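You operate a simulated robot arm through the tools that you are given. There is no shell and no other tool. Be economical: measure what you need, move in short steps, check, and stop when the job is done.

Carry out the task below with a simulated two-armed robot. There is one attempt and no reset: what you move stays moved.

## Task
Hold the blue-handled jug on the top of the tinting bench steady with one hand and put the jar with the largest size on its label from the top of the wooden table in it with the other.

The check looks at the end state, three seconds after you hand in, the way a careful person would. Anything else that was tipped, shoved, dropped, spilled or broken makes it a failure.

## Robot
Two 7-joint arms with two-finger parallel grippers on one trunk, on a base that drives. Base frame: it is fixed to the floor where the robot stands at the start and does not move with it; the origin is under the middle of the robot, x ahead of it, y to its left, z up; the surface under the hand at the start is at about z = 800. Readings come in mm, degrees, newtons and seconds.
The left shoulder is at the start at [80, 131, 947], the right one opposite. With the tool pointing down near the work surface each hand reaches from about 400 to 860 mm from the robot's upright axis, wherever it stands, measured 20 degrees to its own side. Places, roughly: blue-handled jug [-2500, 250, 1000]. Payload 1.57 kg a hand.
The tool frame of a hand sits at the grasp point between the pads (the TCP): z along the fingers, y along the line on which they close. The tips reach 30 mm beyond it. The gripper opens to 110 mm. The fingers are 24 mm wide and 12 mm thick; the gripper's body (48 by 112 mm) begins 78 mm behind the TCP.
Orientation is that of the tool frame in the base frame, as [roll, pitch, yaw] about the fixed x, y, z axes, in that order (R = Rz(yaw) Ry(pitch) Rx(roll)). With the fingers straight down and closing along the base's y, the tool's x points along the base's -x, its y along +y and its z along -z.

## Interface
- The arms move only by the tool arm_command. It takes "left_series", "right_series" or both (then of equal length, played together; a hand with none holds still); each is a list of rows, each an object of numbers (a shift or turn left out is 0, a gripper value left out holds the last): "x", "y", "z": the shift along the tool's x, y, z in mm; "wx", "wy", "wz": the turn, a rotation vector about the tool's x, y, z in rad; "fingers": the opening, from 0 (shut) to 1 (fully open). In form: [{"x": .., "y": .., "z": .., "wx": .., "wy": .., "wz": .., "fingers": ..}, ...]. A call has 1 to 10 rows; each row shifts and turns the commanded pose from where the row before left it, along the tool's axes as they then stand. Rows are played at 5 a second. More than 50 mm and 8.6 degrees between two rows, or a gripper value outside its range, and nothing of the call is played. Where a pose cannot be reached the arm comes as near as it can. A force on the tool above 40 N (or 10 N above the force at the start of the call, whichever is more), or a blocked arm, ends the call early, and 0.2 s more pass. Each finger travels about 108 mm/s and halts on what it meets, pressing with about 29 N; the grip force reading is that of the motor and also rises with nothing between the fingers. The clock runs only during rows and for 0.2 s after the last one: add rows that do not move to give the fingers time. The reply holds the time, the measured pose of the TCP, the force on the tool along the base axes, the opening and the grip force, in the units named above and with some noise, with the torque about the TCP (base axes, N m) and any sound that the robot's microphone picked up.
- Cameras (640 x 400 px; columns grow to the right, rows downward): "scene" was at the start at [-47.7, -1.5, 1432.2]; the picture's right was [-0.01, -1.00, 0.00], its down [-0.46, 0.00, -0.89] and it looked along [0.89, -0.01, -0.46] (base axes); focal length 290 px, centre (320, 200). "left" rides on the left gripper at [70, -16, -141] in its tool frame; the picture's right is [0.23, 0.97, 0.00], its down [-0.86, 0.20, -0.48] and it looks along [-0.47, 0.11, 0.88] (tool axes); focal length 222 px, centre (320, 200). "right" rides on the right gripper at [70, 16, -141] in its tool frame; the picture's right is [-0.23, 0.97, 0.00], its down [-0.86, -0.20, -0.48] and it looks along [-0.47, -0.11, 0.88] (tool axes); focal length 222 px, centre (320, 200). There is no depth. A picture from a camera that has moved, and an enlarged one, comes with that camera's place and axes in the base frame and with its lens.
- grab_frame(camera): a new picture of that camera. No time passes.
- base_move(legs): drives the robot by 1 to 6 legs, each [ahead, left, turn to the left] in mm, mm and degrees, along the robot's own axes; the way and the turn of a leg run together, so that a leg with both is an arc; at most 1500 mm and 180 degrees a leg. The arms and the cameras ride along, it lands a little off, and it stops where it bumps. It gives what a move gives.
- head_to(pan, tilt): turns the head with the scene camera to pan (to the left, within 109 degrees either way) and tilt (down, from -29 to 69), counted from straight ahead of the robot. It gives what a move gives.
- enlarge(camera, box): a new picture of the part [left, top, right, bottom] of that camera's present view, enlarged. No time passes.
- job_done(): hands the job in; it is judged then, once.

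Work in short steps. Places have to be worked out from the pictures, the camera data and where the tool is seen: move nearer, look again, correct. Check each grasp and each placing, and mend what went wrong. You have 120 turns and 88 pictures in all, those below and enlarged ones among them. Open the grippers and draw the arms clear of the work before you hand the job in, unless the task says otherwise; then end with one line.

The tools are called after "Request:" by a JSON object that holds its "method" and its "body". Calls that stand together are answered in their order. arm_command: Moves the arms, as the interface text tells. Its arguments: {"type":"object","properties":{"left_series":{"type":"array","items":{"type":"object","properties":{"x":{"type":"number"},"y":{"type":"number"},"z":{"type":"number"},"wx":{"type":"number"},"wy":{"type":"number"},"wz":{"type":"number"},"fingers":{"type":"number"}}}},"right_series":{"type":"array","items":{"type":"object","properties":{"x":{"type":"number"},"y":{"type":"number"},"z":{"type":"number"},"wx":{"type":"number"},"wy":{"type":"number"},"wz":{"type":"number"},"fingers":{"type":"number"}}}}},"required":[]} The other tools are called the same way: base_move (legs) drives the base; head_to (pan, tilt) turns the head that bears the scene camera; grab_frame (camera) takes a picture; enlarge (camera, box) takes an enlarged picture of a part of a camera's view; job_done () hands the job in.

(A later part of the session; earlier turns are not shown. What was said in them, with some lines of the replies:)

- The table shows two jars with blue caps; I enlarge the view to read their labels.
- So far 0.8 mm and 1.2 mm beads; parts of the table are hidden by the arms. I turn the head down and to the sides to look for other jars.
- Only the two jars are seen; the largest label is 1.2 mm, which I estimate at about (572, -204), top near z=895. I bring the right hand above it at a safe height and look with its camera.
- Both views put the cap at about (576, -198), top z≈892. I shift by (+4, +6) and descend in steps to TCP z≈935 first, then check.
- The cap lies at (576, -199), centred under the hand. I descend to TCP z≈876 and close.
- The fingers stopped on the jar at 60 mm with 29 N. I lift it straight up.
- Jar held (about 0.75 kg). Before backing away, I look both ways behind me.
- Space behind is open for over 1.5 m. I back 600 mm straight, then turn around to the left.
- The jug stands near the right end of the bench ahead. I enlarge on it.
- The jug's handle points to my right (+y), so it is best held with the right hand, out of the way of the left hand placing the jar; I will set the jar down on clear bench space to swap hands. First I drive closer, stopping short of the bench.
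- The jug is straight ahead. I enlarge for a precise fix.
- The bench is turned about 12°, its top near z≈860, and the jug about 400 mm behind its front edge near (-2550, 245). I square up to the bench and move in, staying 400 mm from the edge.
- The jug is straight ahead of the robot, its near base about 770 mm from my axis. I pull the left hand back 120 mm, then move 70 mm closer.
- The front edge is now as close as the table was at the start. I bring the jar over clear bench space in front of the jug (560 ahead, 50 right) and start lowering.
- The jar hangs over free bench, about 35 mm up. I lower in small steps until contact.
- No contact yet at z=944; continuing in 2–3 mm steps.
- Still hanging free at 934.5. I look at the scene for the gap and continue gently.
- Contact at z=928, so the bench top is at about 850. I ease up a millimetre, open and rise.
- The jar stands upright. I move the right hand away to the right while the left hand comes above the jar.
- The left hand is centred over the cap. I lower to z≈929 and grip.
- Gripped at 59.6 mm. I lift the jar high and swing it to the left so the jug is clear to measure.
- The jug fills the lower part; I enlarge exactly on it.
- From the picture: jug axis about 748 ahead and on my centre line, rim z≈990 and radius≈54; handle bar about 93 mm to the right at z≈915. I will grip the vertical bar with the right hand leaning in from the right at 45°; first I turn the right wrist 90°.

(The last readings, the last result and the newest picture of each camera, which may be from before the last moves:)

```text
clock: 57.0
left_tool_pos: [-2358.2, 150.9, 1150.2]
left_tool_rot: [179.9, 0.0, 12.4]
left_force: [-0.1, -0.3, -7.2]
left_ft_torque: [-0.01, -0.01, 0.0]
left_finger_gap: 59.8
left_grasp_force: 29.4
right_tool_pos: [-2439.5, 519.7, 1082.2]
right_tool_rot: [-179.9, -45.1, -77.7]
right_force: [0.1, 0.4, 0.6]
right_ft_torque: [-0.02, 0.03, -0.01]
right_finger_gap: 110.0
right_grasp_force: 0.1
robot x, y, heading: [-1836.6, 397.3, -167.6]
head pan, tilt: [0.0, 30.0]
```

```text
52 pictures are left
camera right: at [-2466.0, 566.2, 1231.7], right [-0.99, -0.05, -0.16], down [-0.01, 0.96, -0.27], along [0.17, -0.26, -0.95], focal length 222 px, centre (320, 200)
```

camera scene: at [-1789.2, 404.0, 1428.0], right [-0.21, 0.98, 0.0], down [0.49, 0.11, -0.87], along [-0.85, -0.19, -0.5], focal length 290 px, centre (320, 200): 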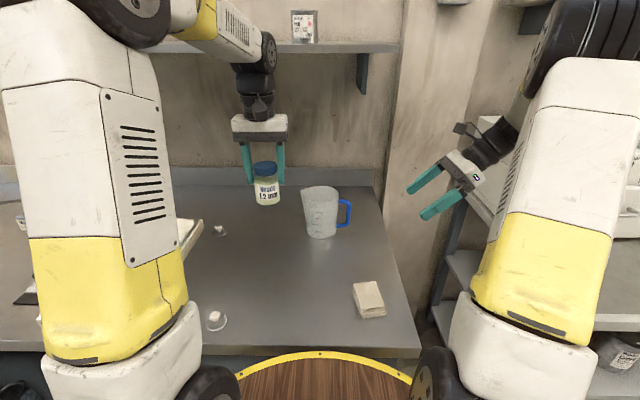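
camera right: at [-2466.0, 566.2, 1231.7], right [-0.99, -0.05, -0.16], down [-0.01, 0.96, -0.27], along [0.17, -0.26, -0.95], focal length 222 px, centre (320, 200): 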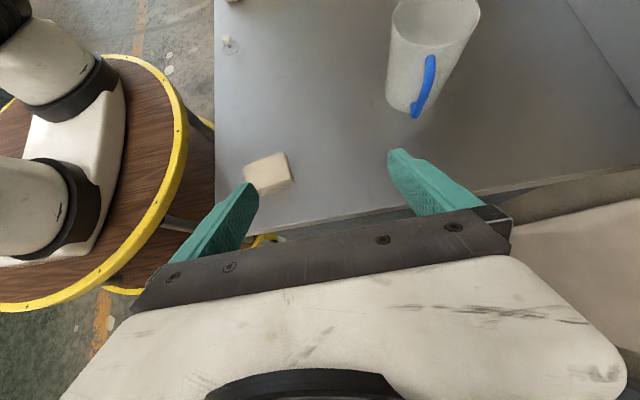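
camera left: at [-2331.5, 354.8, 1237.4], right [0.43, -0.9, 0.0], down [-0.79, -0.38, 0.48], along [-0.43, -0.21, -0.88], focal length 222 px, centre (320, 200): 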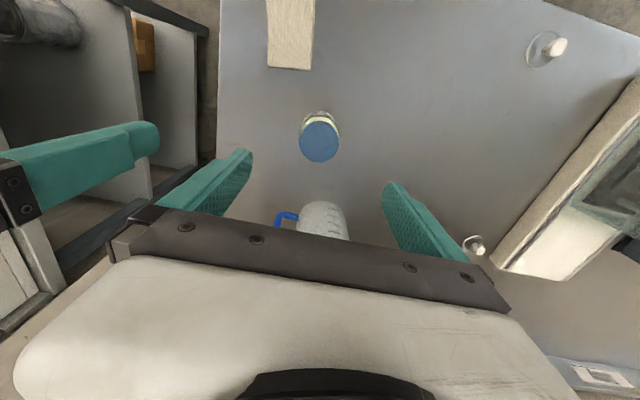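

The lean pose works and the right camera sees the handle well. Its ray disagrees with the scene estimate by a few cm, so I enlarge the hand view to fix it better.

Request:
{"method": "enlarge", "body": {"camera": "right", "box": [360, 0, 520, 130]}}

```text
3.08 times, centred on (440, 65) of right
camera zoom: at [-2466.0, 566.2, 1231.7], right [-0.99, -0.05, -0.16], down [-0.01, 0.96, -0.27], along [0.17, -0.26, -0.95], focal length 684 px, centre (-49, 615)
```

zoom: 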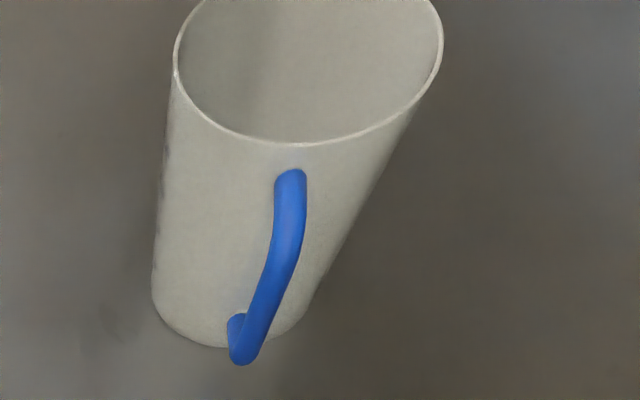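

Combining both cameras: jug axis ≈ (-2567, 239), handle bar ≈ (-2562, 326) spanning z≈885–970, pointing along +y. I align the hand with it (yaw −90°) and move to a pre-grasp point 120 mm back along the fingers.

Request:
{"method": "arm_command", "body": {"right_series": [{"wx": -0.076, "wz": 0.076}, {"wx": -0.076, "wz": 0.076}, {}, {"x": 7, "y": 30.6, "z": 29.3}, {"x": 7, "y": 30.6, "z": 29.3}, {"x": 7, "y": 30.6, "z": 29.3}, {"x": 7, "y": 30.6, "z": 29.3}, {}]}}

Request:
{"method": "grab_frame", "body": {"camera": "right"}}

Request:
{"method": "grab_frame", "body": {"camera": "scene"}}

```text
clock: 58.8
left_tool_pos: [-2358.6, 151.9, 1149.4]
left_tool_rot: [180.0, 0.0, 12.4]
left_force: [-0.3, 0.1, -7.6]
left_ft_torque: [0.01, -0.06, 0.02]
left_finger_gap: 60.0
left_grasp_force: 28.5
right_tool_pos: [-2562.2, 416.7, 1018.5]
right_tool_rot: [-179.9, -45.0, -90.1]
right_force: [-0.2, 0.4, -0.2]
right_ft_torque: [-0.01, 0.01, 0.0]
right_finger_gap: 109.7
right_grasp_force: 0.0
robot x, y, heading: [-1836.9, 395.5, -167.5]
head pan, tilt: [0.0, 30.0]
```

```text
50 pictures are left
camera right: at [-2578.3, 467.9, 1167.6], right [-0.97, 0.16, -0.16], down [0.2, 0.94, -0.27], along [0.11, -0.29, -0.95], focal length 222 px, centre (320, 200)
```

right: 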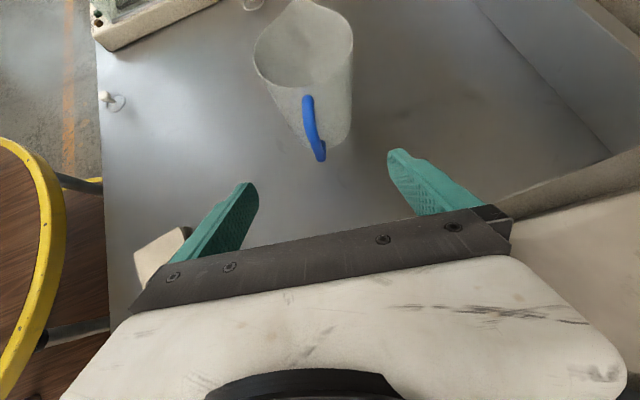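

```text
49 pictures are left
camera scene: at [-1789.2, 404.0, 1428.0], right [-0.21, 0.98, 0.0], down [0.49, 0.11, -0.87], along [-0.85, -0.19, -0.5], focal length 290 px, centre (320, 200)
```

scene: 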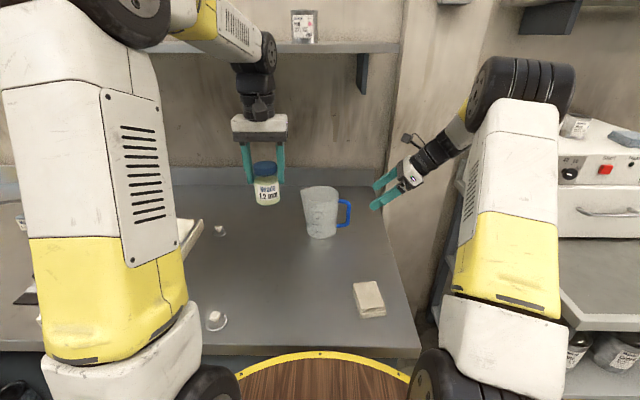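

Two-view triangulation puts the handle's lower corner at (-2558, 319, 882), so I aim the TCP at about (-2558, 325, 934). I advance 75 mm and look again, narrowing the fingers a bit.

Request:
{"method": "arm_command", "body": {"right_series": [{"y": -4, "x": 3, "z": 25, "fingers": 0.6}, {"z": 25}, {"z": 25, "x": 3}, {}]}}

Request:
{"method": "grab_frame", "body": {"camera": "right"}}

Request:
{"method": "enlarge", "body": {"camera": "scene", "box": [290, 160, 418, 240]}}

```text
clock: 59.8
left_tool_pos: [-2358.9, 151.3, 1149.5]
left_tool_rot: [180.0, 0.0, 12.3]
left_force: [-0.2, 0.1, -7.1]
left_ft_torque: [0.04, -0.01, 0.0]
left_finger_gap: 59.7
left_grasp_force: 29.5
right_tool_pos: [-2557.2, 358.7, 970.4]
right_tool_rot: [-179.9, -45.1, -89.9]
right_force: [-0.2, -0.4, 0.2]
right_ft_torque: [-0.04, 0.04, -0.01]
right_finger_gap: 65.9
right_grasp_force: 0.1
robot x, y, heading: [-1837.6, 397.7, -167.5]
head pan, tilt: [0.0, 30.0]
```

```text
48 pictures are left
camera right: at [-2573.6, 410.5, 1118.9], right [-0.97, 0.16, -0.16], down [0.2, 0.94, -0.27], along [0.11, -0.29, -0.95], focal length 222 px, centre (320, 200)
```

right: 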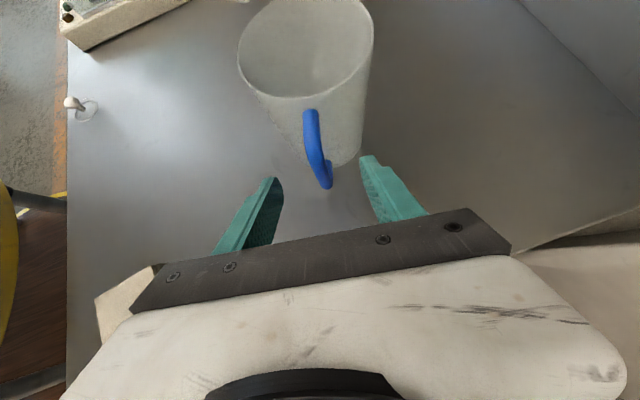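

```text
5.00 times, centred on (354, 200) of scene
camera zoom: at [-1789.2, 404.0, 1428.0], right [-0.21, 0.98, 0.0], down [0.49, 0.11, -0.87], along [-0.85, -0.19, -0.5], focal length 1449 px, centre (150, 200)
```

zoom: 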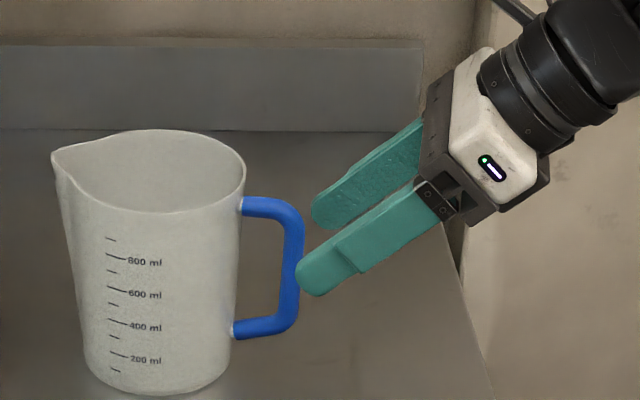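

The fingers straddle the bar line nicely; bar at about (-2558, 318, 925). I advance 44 mm more (leaving room to the jug wall) and look before closing.

Request:
{"method": "arm_command", "body": {"right_series": [{"z": 16, "x": -2}, {"z": 14}, {"z": 14}, {}]}}

Request:
{"method": "grab_frame", "body": {"camera": "right"}}

Request:
{"method": "enlarge", "body": {"camera": "scene", "box": [290, 160, 418, 240]}}

```text
clock: 60.8
left_tool_pos: [-2359.4, 150.2, 1149.1]
left_tool_rot: [-179.9, -0.1, 12.4]
left_force: [-0.2, -0.3, -7.3]
left_ft_torque: [0.03, -0.03, 0.01]
left_finger_gap: 59.8
left_grasp_force: 28.7
right_tool_pos: [-2557.3, 329.2, 939.4]
right_tool_rot: [-179.9, -45.0, -90.0]
right_force: [-0.8, 0.3, 0.1]
right_ft_torque: [0.0, 0.0, -0.01]
right_finger_gap: 66.1
right_grasp_force: 0.0
robot x, y, heading: [-1842.7, 393.2, -167.7]
head pan, tilt: [0.0, 30.0]
```

```text
46 pictures are left
camera right: at [-2573.6, 380.3, 1086.8], right [-0.97, 0.16, -0.16], down [0.2, 0.94, -0.27], along [0.11, -0.29, -0.95], focal length 222 px, centre (320, 200)
```

right: 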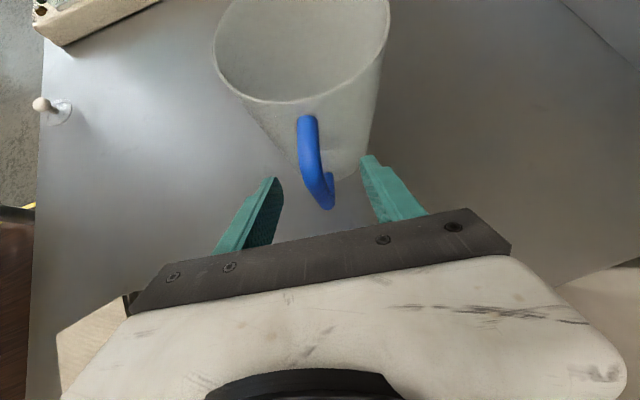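

```text
5.00 times, centred on (354, 200) of scene
camera zoom: at [-1789.2, 404.0, 1428.0], right [-0.21, 0.98, 0.0], down [0.49, 0.11, -0.87], along [-0.85, -0.19, -0.5], focal length 1449 px, centre (150, 200)
```

zoom: 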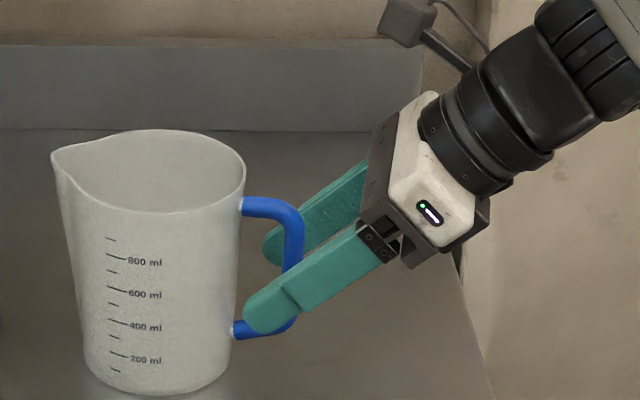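

The bar is between the fingers and centred. I close gently in stages.

Request:
{"method": "arm_command", "body": {"right_series": [{"fingers": 0.4}, {"fingers": 0.3}, {"fingers": 0.22}, {"fingers": 0.16}, {"fingers": 0.12}, {"fingers": 0.08}, {"fingers": 0.04}, {"fingers": 0.0}, {}]}}

Request:
{"method": "grab_frame", "body": {"camera": "right"}}

Request:
{"method": "enlarge", "body": {"camera": "scene", "box": [270, 160, 398, 240]}}

```text
clock: 62.8
left_tool_pos: [-2359.2, 150.1, 1149.9]
left_tool_rot: [180.0, 0.2, 12.5]
left_force: [-0.7, 0.6, -7.5]
left_ft_torque: [0.03, 0.0, -0.01]
left_finger_gap: 59.7
left_grasp_force: 28.8
right_tool_pos: [-2557.3, 329.3, 938.7]
right_tool_rot: [-180.0, -44.9, -90.0]
right_force: [0.1, -0.2, 0.1]
right_ft_torque: [-0.08, 0.1, -0.02]
right_finger_gap: 10.4
right_grasp_force: 28.5
robot x, y, heading: [-1836.6, 393.0, -167.5]
head pan, tilt: [0.0, 30.0]
```

```text
44 pictures are left
camera right: at [-2573.6, 380.4, 1087.2], right [-0.97, 0.16, -0.16], down [0.2, 0.94, -0.27], along [0.11, -0.29, -0.95], focal length 222 px, centre (320, 200)
```

right: 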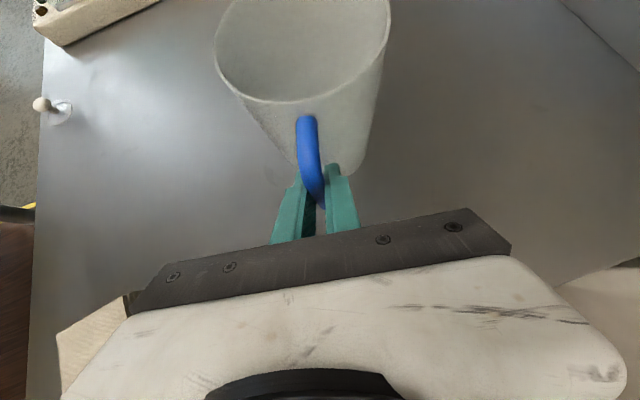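

```text
5.00 times, centred on (334, 200) of scene
camera zoom: at [-1789.2, 404.0, 1428.0], right [-0.21, 0.98, 0.0], down [0.49, 0.11, -0.87], along [-0.85, -0.19, -0.5], focal length 1449 px, centre (250, 200)
```

zoom: 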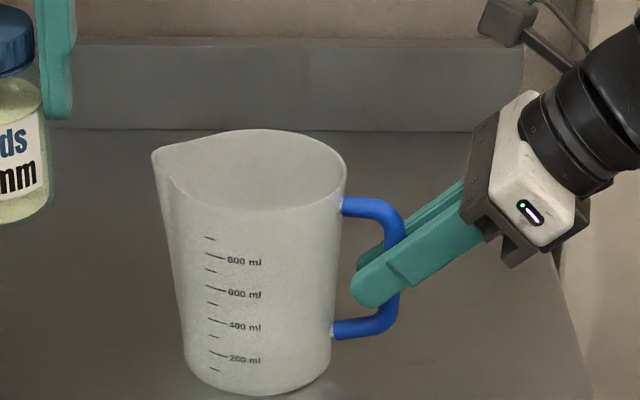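

Handle is firmly held (10.4 mm bar), jug undisturbed. Now I bring the jar high over the jug, jar bottom ~80 mm above the rim.

Request:
{"method": "arm_command", "body": {"left_series": [{"x": -37, "y": -26}, {"x": -37, "y": -26}, {"x": -37, "y": -26}, {"x": -37, "y": -26}, {"x": -36, "y": -27}, {}]}}

Request:
{"method": "grab_frame", "body": {"camera": "left"}}

Request:
{"method": "grab_frame", "body": {"camera": "scene"}}

Request:
{"method": "grab_frame", "body": {"camera": "right"}}

```text
clock: 64.2
left_tool_pos: [-2563.3, 241.9, 1146.7]
left_tool_rot: [179.8, -0.2, 12.3]
left_force: [-0.1, 0.0, -7.4]
left_ft_torque: [-0.01, -0.03, 0.01]
left_finger_gap: 59.7
left_grasp_force: 29.5
left hand out of reach, approached as far as the arm can: row 5
right_tool_pos: [-2557.6, 330.5, 939.1]
right_tool_rot: [-179.9, -44.9, -90.0]
right_force: [-0.2, -0.4, 0.5]
right_ft_torque: [-0.1, 0.15, 0.01]
right_finger_gap: 10.5
right_grasp_force: 28.2
robot x, y, heading: [-1836.9, 396.2, -167.9]
head pan, tilt: [0.0, 30.0]
```

```text
42 pictures are left
camera left: at [-2499.8, 272.2, 1288.2], right [0.43, -0.9, 0.0], down [-0.79, -0.38, 0.48], along [-0.43, -0.21, -0.88], focal length 222 px, centre (320, 200)
```

left: 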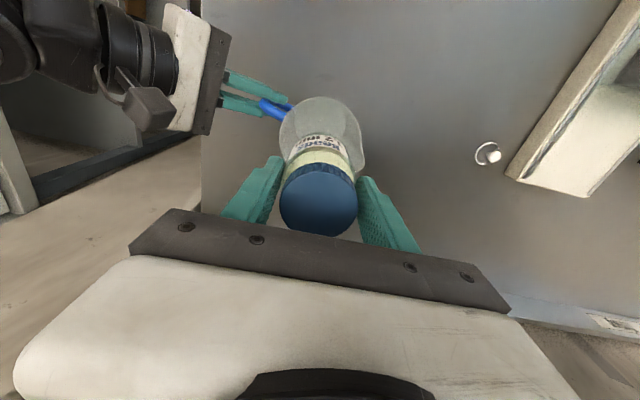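

```text
41 pictures are left
camera scene: at [-1789.2, 404.0, 1428.0], right [-0.21, 0.98, 0.0], down [0.49, 0.11, -0.87], along [-0.85, -0.19, -0.5], focal length 290 px, centre (320, 200)
```

scene: 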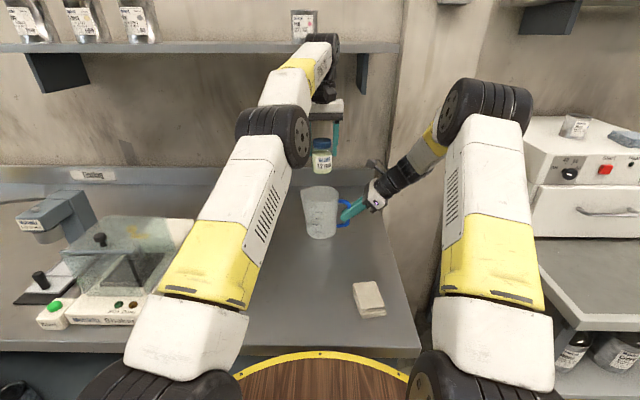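

```text
40 pictures are left
camera right: at [-2573.6, 380.2, 1087.1], right [-0.97, 0.16, -0.16], down [0.2, 0.94, -0.27], along [0.11, -0.29, -0.95], focal length 222 px, centre (320, 200)
```

right: 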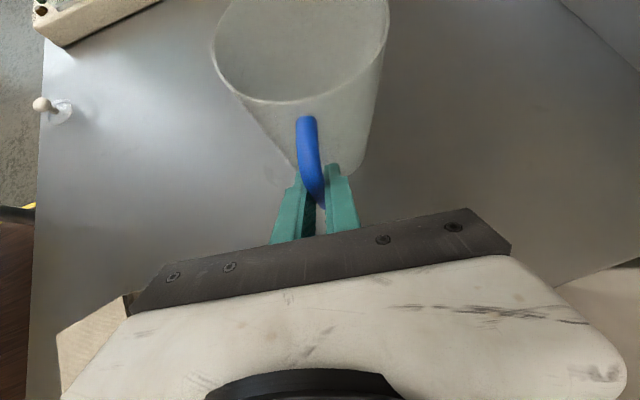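

Jug axis from three rim rays is (-2566, 240), radius 54; the left hand was just short of reach up high and should reach lower down. I lower to z≈1085 and check alignment.

Request:
{"method": "arm_command", "body": {"left_series": [{"z": 20, "x": 1, "y": -1}, {"z": 20}, {"z": 25}, {}]}}

Request:
{"method": "grab_frame", "body": {"camera": "left"}}

Request:
{"method": "grab_frame", "body": {"camera": "right"}}

Request:
{"method": "enlarge", "body": {"camera": "scene", "box": [270, 130, 398, 240]}}

```text
clock: 65.2
left_tool_pos: [-2562.2, 241.4, 1082.5]
left_tool_rot: [-180.0, -0.1, 12.4]
left_force: [0.2, -0.1, -8.0]
left_ft_torque: [0.01, -0.05, -0.02]
left_finger_gap: 59.7
left_grasp_force: 29.5
right_tool_pos: [-2557.2, 330.1, 937.9]
right_tool_rot: [-180.0, -45.0, -90.0]
right_force: [-0.1, 0.2, 2.9]
right_ft_torque: [-0.11, 0.1, 0.01]
right_finger_gap: 10.4
right_grasp_force: 28.6
robot x, y, heading: [-1838.9, 395.4, -167.5]
head pan, tilt: [0.0, 30.0]
```

```text
39 pictures are left
camera left: at [-2498.0, 272.5, 1223.3], right [0.43, -0.9, 0.0], down [-0.79, -0.38, 0.48], along [-0.43, -0.21, -0.88], focal length 222 px, centre (320, 200)
```

left: 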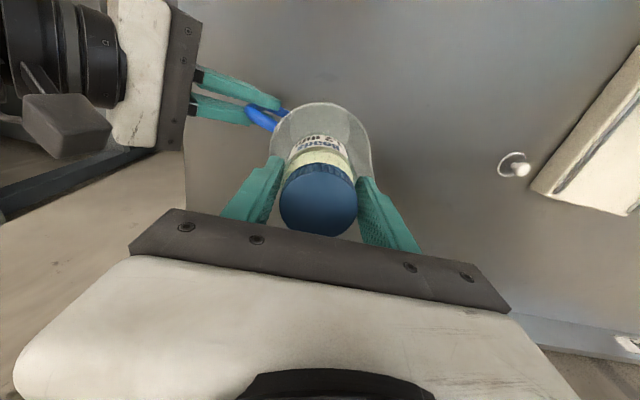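

```text
38 pictures are left
camera right: at [-2573.7, 380.6, 1087.1], right [-0.97, 0.16, -0.16], down [0.2, 0.94, -0.27], along [0.11, -0.29, -0.95], focal length 222 px, centre (320, 200)
```

right: 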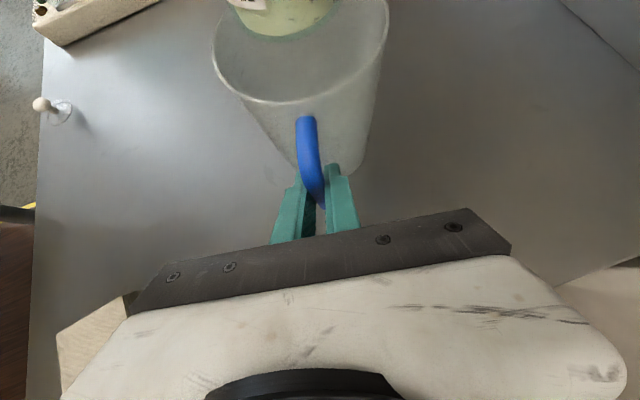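

```text
3.64 times, centred on (334, 185) of scene
camera zoom: at [-1789.3, 404.1, 1428.0], right [-0.21, 0.98, 0.0], down [0.49, 0.11, -0.87], along [-0.85, -0.19, -0.5], focal length 1054 px, centre (269, 254)
```

zoom: 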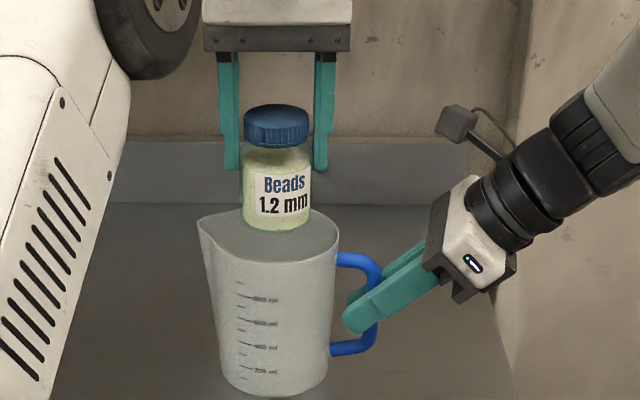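

Rim rays again give axis (-2566, 240); I shift 4 mm ahead and lower until the jar's bottom is just inside the rim.

Request:
{"method": "arm_command", "body": {"left_series": [{"x": -4, "y": 0.5}, {"z": 10}, {"z": 10}, {}]}}

Request:
{"method": "grab_frame", "body": {"camera": "right"}}

Request:
{"method": "grab_frame", "body": {"camera": "left"}}

```text
clock: 66.2
left_tool_pos: [-2564.4, 241.0, 1061.8]
left_tool_rot: [179.9, 0.0, 12.3]
left_force: [-0.5, 0.1, -7.6]
left_ft_torque: [0.01, -0.04, 0.0]
left_finger_gap: 60.0
left_grasp_force: 28.9
right_tool_pos: [-2557.8, 330.4, 936.7]
right_tool_rot: [-180.0, -45.1, -90.0]
right_force: [-0.4, 1.4, 2.2]
right_ft_torque: [-0.07, 0.11, -0.01]
right_finger_gap: 10.3
right_grasp_force: 27.8
robot x, y, heading: [-1835.8, 396.1, -167.6]
head pan, tilt: [0.0, 30.0]
```

```text
36 pictures are left
camera right: at [-2573.7, 380.5, 1087.0], right [-0.97, 0.16, -0.16], down [0.2, 0.94, -0.27], along [0.11, -0.29, -0.95], focal length 222 px, centre (320, 200)
```

right: 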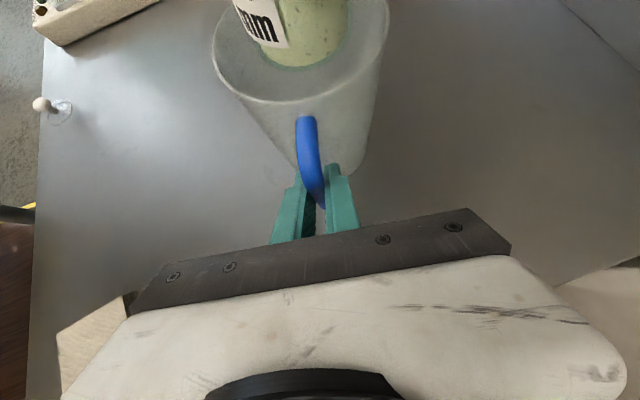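

```text
35 pictures are left
camera left: at [-2501.8, 271.6, 1203.2], right [0.43, -0.9, 0.0], down [-0.79, -0.38, 0.48], along [-0.43, -0.21, -0.88], focal length 222 px, centre (320, 200)
```

left: 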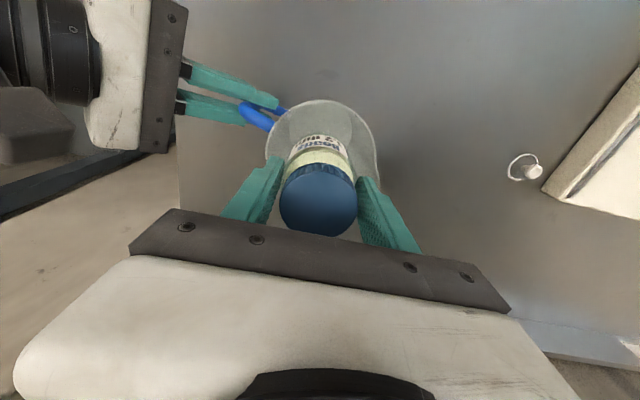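

The jar's bottom sits centred within the rim. I lower 45 mm and check.

Request:
{"method": "arm_command", "body": {"left_series": [{"z": 12, "x": -1}, {"z": 12}, {"z": 12}, {"z": 9}, {}]}}

Request:
{"method": "grab_frame", "body": {"camera": "right"}}

Request:
{"method": "grab_frame", "body": {"camera": "left"}}

```text
clock: 67.3
left_tool_pos: [-2567.3, 240.7, 1016.7]
left_tool_rot: [180.0, 0.1, 12.3]
left_force: [0.5, 0.0, -7.9]
left_ft_torque: [-0.01, -0.05, -0.03]
left_finger_gap: 59.8
left_grasp_force: 28.9
right_tool_pos: [-2557.1, 329.2, 939.0]
right_tool_rot: [-179.8, -45.0, -90.0]
right_force: [0.0, 0.5, 1.8]
right_ft_torque: [-0.06, 0.05, -0.02]
right_finger_gap: 10.4
right_grasp_force: 28.3
robot x, y, heading: [-1835.7, 392.6, -167.3]
head pan, tilt: [0.0, 30.0]
```

```text
34 pictures are left
camera right: at [-2573.7, 380.4, 1087.0], right [-0.97, 0.16, -0.16], down [0.2, 0.94, -0.27], along [0.11, -0.29, -0.95], focal length 222 px, centre (320, 200)
```

right: 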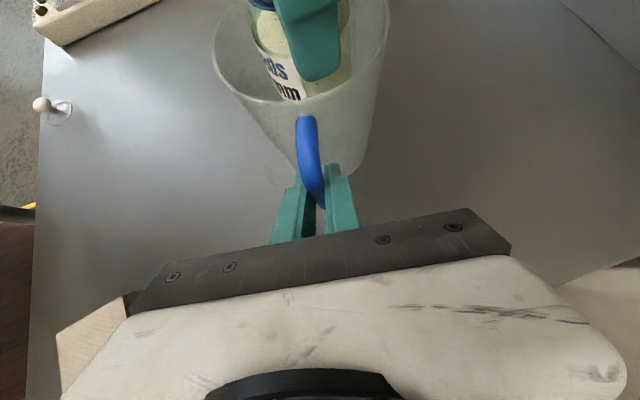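

```text
33 pictures are left
camera left: at [-2502.8, 271.2, 1158.1], right [0.43, -0.9, 0.0], down [-0.79, -0.38, 0.48], along [-0.43, -0.21, -0.88], focal length 222 px, centre (320, 200)
```

left: 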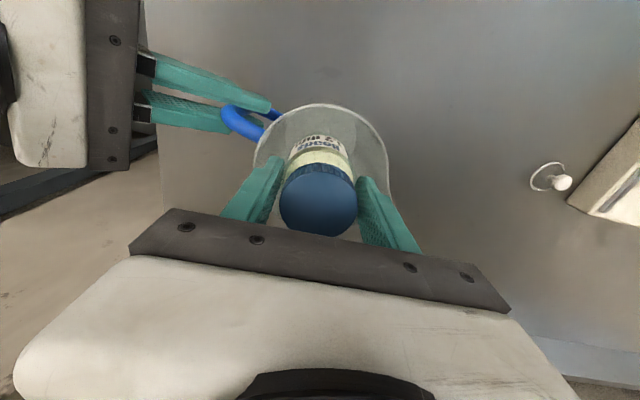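

Both fingers enter with even margins. I continue down 65 mm in small steps, watching force.

Request:
{"method": "arm_command", "body": {"left_series": [{"z": 10}, {"z": 10}, {"z": 10}, {"z": 10}, {"z": 10}, {"z": 8}, {"z": 7}, {}]}}

Request:
{"method": "grab_frame", "body": {"camera": "left"}}

Request:
{"method": "grab_frame", "body": {"camera": "right"}}

```text
clock: 69.2
left_tool_pos: [-2567.7, 241.8, 952.4]
left_tool_rot: [-180.0, -0.1, 12.5]
left_force: [-1.0, -1.2, -8.0]
left_ft_torque: [0.02, -0.02, 0.01]
left_finger_gap: 59.9
left_grasp_force: 29.1
right_tool_pos: [-2557.7, 329.8, 939.1]
right_tool_rot: [-180.0, -45.0, -90.1]
right_force: [0.3, 1.8, 1.2]
right_ft_torque: [-0.07, 0.09, 0.01]
right_finger_gap: 10.0
right_grasp_force: 28.1
robot x, y, heading: [-1840.1, 393.6, -167.8]
head pan, tilt: [0.0, 30.0]
```

```text
32 pictures are left
camera left: at [-2502.4, 271.1, 1093.2], right [0.43, -0.9, 0.0], down [-0.79, -0.38, 0.48], along [-0.43, -0.21, -0.88], focal length 222 px, centre (320, 200)
```

left: 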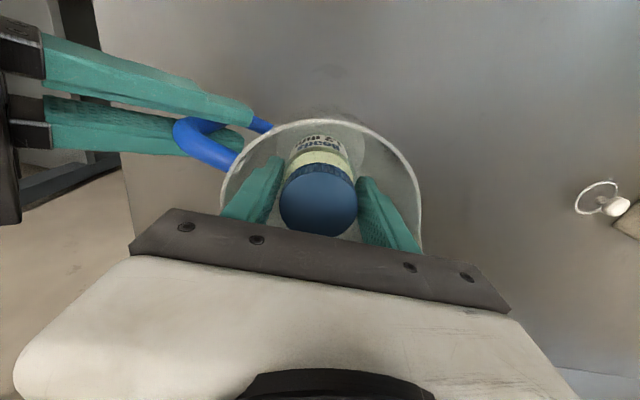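

```text
31 pictures are left
camera right: at [-2573.7, 380.6, 1087.0], right [-0.97, 0.16, -0.16], down [0.2, 0.94, -0.27], along [0.11, -0.29, -0.95], focal length 222 px, centre (320, 200)
```

right: 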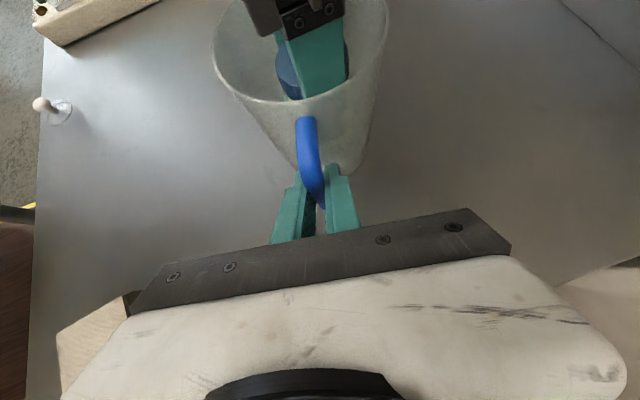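

No wall contact and well centred. Now 2–3 mm steps down to floor contact, expected near z≈930.

Request:
{"method": "arm_command", "body": {"left_series": [{"z": 4}, {"z": 4}, {"z": 3}, {"z": 3}, {"z": 2}, {"z": 2}, {}]}}

```text
clock: 70.8
left_tool_pos: [-2566.6, 240.6, 935.1]
left_tool_rot: [180.0, 0.1, 12.4]
left_force: [-0.9, -1.8, -6.8]
left_ft_torque: [0.09, -0.07, 0.04]
left_finger_gap: 59.7
left_grasp_force: 28.3
right_tool_pos: [-2557.3, 329.7, 938.4]
right_tool_rot: [180.0, -45.0, -89.9]
right_force: [0.2, 2.0, 0.2]
right_ft_torque: [-0.02, 0.14, 0.02]
right_finger_gap: 10.1
right_grasp_force: 27.8
robot x, y, heading: [-1838.6, 393.0, -167.8]
head pan, tilt: [0.0, 30.0]
```

A light sideways touch (~2 N) suggests the right finger grazes the wall; I shift 2 mm left and continue in 1.5 mm steps.

Request:
{"method": "arm_command", "body": {"left_series": [{"y": 2}, {"z": 1.5}, {"z": 1.5}, {"z": 1.5}, {}]}}

```text
clock: 72.0
left_tool_pos: [-2566.5, 238.4, 933.0]
left_tool_rot: [-179.9, 0.2, 12.4]
left_force: [3.7, 2.1, 23.4]
left_ft_torque: [0.0, -0.57, -0.07]
left_finger_gap: 59.9
left_grasp_force: 29.2
right_tool_pos: [-2556.2, 329.8, 938.3]
right_tool_rot: [-179.8, -45.0, -90.0]
right_force: [-4.0, -6.2, -8.9]
right_ft_torque: [0.62, 0.23, -0.05]
right_finger_gap: 10.0
right_grasp_force: 28.3
robot x, y, heading: [-1836.6, 394.1, -167.3]
head pan, tilt: [0.0, 30.0]
```

The jar is on the jug's floor (23 N up). I ease up 1.5 mm and open the left fingers just enough (~67 mm).

Request:
{"method": "arm_command", "body": {"left_series": [{"z": -1.5}, {"fingers": 0.57}, {"fingers": 0.6}, {"fingers": 0.61}, {}]}}

Request:
{"method": "grab_frame", "body": {"camera": "left"}}

```text
clock: 73.2
left_tool_pos: [-2565.9, 239.3, 931.0]
left_tool_rot: [180.0, 0.1, 12.3]
left_force: [0.2, 2.6, -2.9]
left_ft_torque: [0.08, 0.0, 0.05]
left_finger_gap: 62.6
left_grasp_force: 0.0
right_tool_pos: [-2557.3, 329.3, 939.2]
right_tool_rot: [-180.0, -45.0, -90.0]
right_force: [-0.4, -1.0, -0.9]
right_ft_torque: [0.05, 0.09, 0.0]
right_finger_gap: 10.3
right_grasp_force: 28.1
robot x, y, heading: [-1839.0, 394.8, -167.4]
head pan, tilt: [0.0, 30.0]
```

```text
30 pictures are left
camera left: at [-2502.0, 269.7, 1072.9], right [0.43, -0.9, 0.0], down [-0.79, -0.38, 0.48], along [-0.43, -0.21, -0.88], focal length 222 px, centre (320, 200)
```

left: 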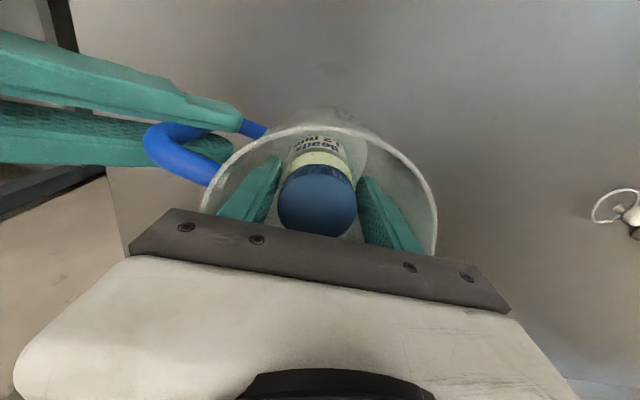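

The fingers opened to 62.6 mm and one touches the wall; the jar is loose. I shift 1 mm right and rise slowly, checking that the jar stays.

Request:
{"method": "arm_command", "body": {"left_series": [{"y": -1.2}, {"z": -3}, {"z": -4}, {"z": -5}, {}]}}

Request:
{"method": "grab_frame", "body": {"camera": "left"}}

```text
clock: 74.3
left_tool_pos: [-2566.8, 238.9, 943.7]
left_tool_rot: [180.0, -0.1, 12.4]
left_force: [-2.6, -3.4, -1.7]
left_ft_torque: [0.07, -0.1, 0.19]
left_finger_gap: 63.6
left_grasp_force: 0.1
right_tool_pos: [-2556.6, 330.6, 938.7]
right_tool_rot: [-179.9, -45.0, -89.9]
right_force: [2.6, 3.0, 0.8]
right_ft_torque: [-0.25, 0.22, 0.0]
right_finger_gap: 10.1
right_grasp_force: 28.5
robot x, y, heading: [-1839.6, 392.2, -167.3]
head pan, tilt: [0.0, 30.0]
```

```text
29 pictures are left
camera left: at [-2502.3, 270.3, 1085.2], right [0.43, -0.9, 0.0], down [-0.79, -0.38, 0.48], along [-0.43, -0.21, -0.88], focal length 222 px, centre (320, 200)
```

left: 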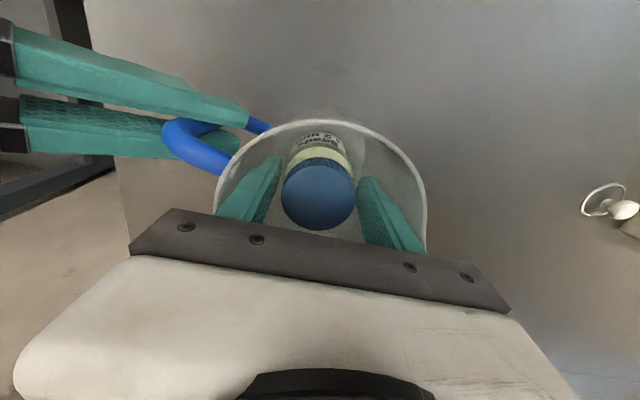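

The jar stays down. I narrow the fingers slightly to 63 mm, recentre 0.7 mm left and keep rising.

Request:
{"method": "arm_command", "body": {"left_series": [{"y": 0.7, "fingers": 0.572}, {"z": -8}, {"z": -10}, {"z": -12}, {"z": -15}, {"z": -15}, {}]}}

Request:
{"method": "grab_frame", "body": {"camera": "left"}}

```text
clock: 76.0
left_tool_pos: [-2566.2, 239.6, 1003.9]
left_tool_rot: [179.9, 0.1, 12.2]
left_force: [-0.7, 0.4, 0.2]
left_ft_torque: [0.0, -0.01, 0.0]
left_finger_gap: 63.0
left_grasp_force: 0.0
right_tool_pos: [-2556.7, 328.9, 938.3]
right_tool_rot: [-179.9, -45.0, -90.0]
right_force: [0.1, 0.1, 0.5]
right_ft_torque: [0.08, 0.17, -0.01]
right_finger_gap: 10.4
right_grasp_force: 27.8
robot x, y, heading: [-1842.0, 390.0, -167.6]
head pan, tilt: [0.0, 30.0]
```

```text
28 pictures are left
camera left: at [-2502.1, 270.8, 1144.8], right [0.43, -0.9, 0.0], down [-0.79, -0.38, 0.48], along [-0.43, -0.21, -0.88], focal length 222 px, centre (320, 200)
```

left: 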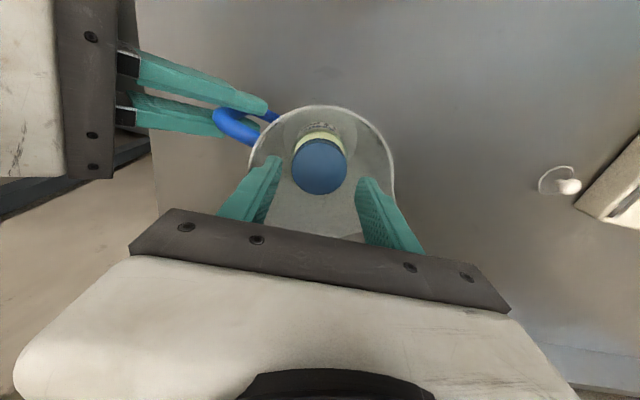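

The jar stands in the jug, free of the fingers. I raise the left hand clear of the rim and draw it back and to the left.

Request:
{"method": "arm_command", "body": {"left_series": [{"z": -25}, {"z": -30}, {"z": -25}, {"x": 40}, {"x": 40}, {"x": 40, "y": 20}, {"x": 40, "y": 25}, {"y": 40}, {"fingers": 1.0}, {}]}}

Request:
{"method": "enlarge", "body": {"camera": "scene", "box": [250, 130, 410, 240]}}

```text
clock: 78.2
left_tool_pos: [-2390.3, 190.1, 1083.6]
left_tool_rot: [-180.0, 0.0, 12.3]
left_force: [0.6, 0.1, -0.2]
left_ft_torque: [0.01, -0.03, 0.0]
left_finger_gap: 109.9
left_grasp_force: 0.1
right_tool_pos: [-2557.8, 329.3, 939.1]
right_tool_rot: [-179.9, -44.9, -90.0]
right_force: [0.3, 1.0, -0.4]
right_ft_torque: [0.05, 0.16, 0.03]
right_finger_gap: 10.1
right_grasp_force: 28.4
robot x, y, heading: [-1837.7, 395.0, -167.4]
head pan, tilt: [0.0, 30.0]
```

```text
3.64 times, centred on (330, 185) of scene
camera zoom: at [-1789.0, 404.2, 1428.0], right [-0.21, 0.98, 0.0], down [0.49, 0.11, -0.87], along [-0.85, -0.19, -0.5], focal length 1054 px, centre (284, 254)
```

zoom: 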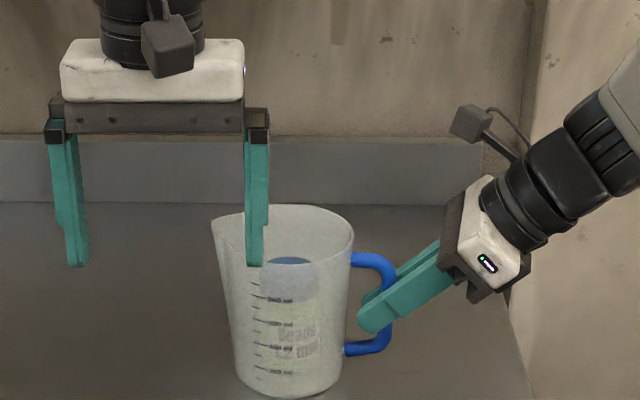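

The jar is standing inside the jug. I release the handle gently and back the right hand out along its fingers.

Request:
{"method": "arm_command", "body": {"right_series": [{"fingers": 0.15}, {"fingers": 0.3}, {"fingers": 0.5}, {"fingers": 0.5}, {"z": -15}, {"z": -30}, {"z": -35}, {"z": -40}, {"z": -40}, {}], "left_series": [{}, {}, {}, {}, {"y": 30}, {"y": 30}, {}, {}, {}, {}]}}

Request:
{"method": "grab_frame", "body": {"camera": "scene"}}

Request:
{"method": "grab_frame", "body": {"camera": "right"}}

```text
clock: 80.3
left_tool_pos: [-2378.6, 132.1, 1082.3]
left_tool_rot: [-180.0, 0.0, 12.5]
left_force: [0.3, -0.3, 0.1]
left_ft_torque: [-0.01, 0.02, -0.01]
left_finger_gap: 110.0
left_grasp_force: 0.1
right_tool_pos: [-2557.2, 442.8, 1052.2]
right_tool_rot: [-179.8, -45.0, -90.1]
right_force: [0.2, 0.2, -0.9]
right_ft_torque: [-0.02, -0.03, 0.0]
right_finger_gap: 55.2
right_grasp_force: 0.0
robot x, y, heading: [-1836.9, 392.4, -167.7]
head pan, tilt: [0.0, 30.0]
```

```text
26 pictures are left
camera scene: at [-1789.0, 404.1, 1428.0], right [-0.21, 0.98, 0.0], down [0.49, 0.11, -0.87], along [-0.85, -0.19, -0.5], focal length 290 px, centre (320, 200)
```

scene: 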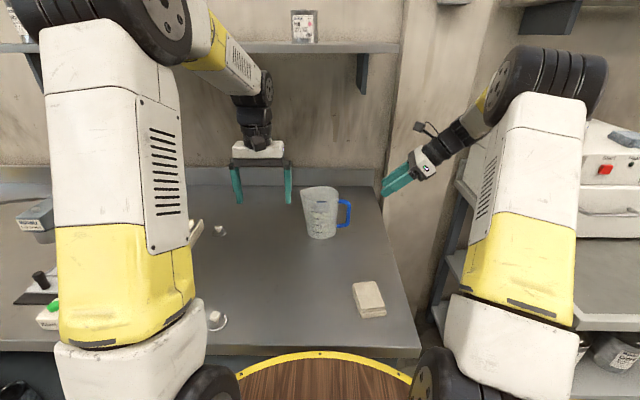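

```text
25 pictures are left
camera right: at [-2573.4, 494.1, 1201.0], right [-0.97, 0.16, -0.16], down [0.2, 0.94, -0.27], along [0.11, -0.29, -0.95], focal length 222 px, centre (320, 200)
```

right: 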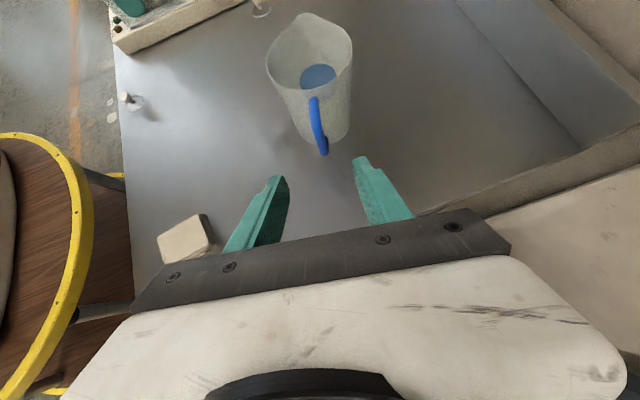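

The jug stands upright with the 1.2 mm jar inside, and both hands are clear with nothing else disturbed. I open the right gripper fully, then hand in.

Request:
{"method": "arm_command", "body": {"right_series": [{"fingers": 1.0}, {}, {}]}}

Request:
{"method": "job_done", "body": {}}

```text
clock: 81.2
left_tool_pos: [-2378.2, 132.7, 1083.2]
left_tool_rot: [-179.9, 0.0, 12.4]
left_force: [0.7, -0.1, -0.3]
left_ft_torque: [0.03, -0.02, -0.02]
left_finger_gap: 110.4
left_grasp_force: 0.2
right_tool_pos: [-2557.6, 443.4, 1051.8]
right_tool_rot: [-179.9, -45.0, -90.0]
right_force: [-0.7, -0.1, -0.1]
right_ft_torque: [-0.01, 0.01, 0.0]
right_finger_gap: 109.9
right_grasp_force: 0.1
robot x, y, heading: [-1838.0, 392.3, -167.7]
head pan, tilt: [0.0, 30.0]
```

```text
The job is handed in.
```

The 1.2 mm bead jar, the larger of the two sizes I saw on the wooden table, is in the blue-handled jug; the right hand held the jug by its handle while the left set the jar in, and both hands are now open and clear.
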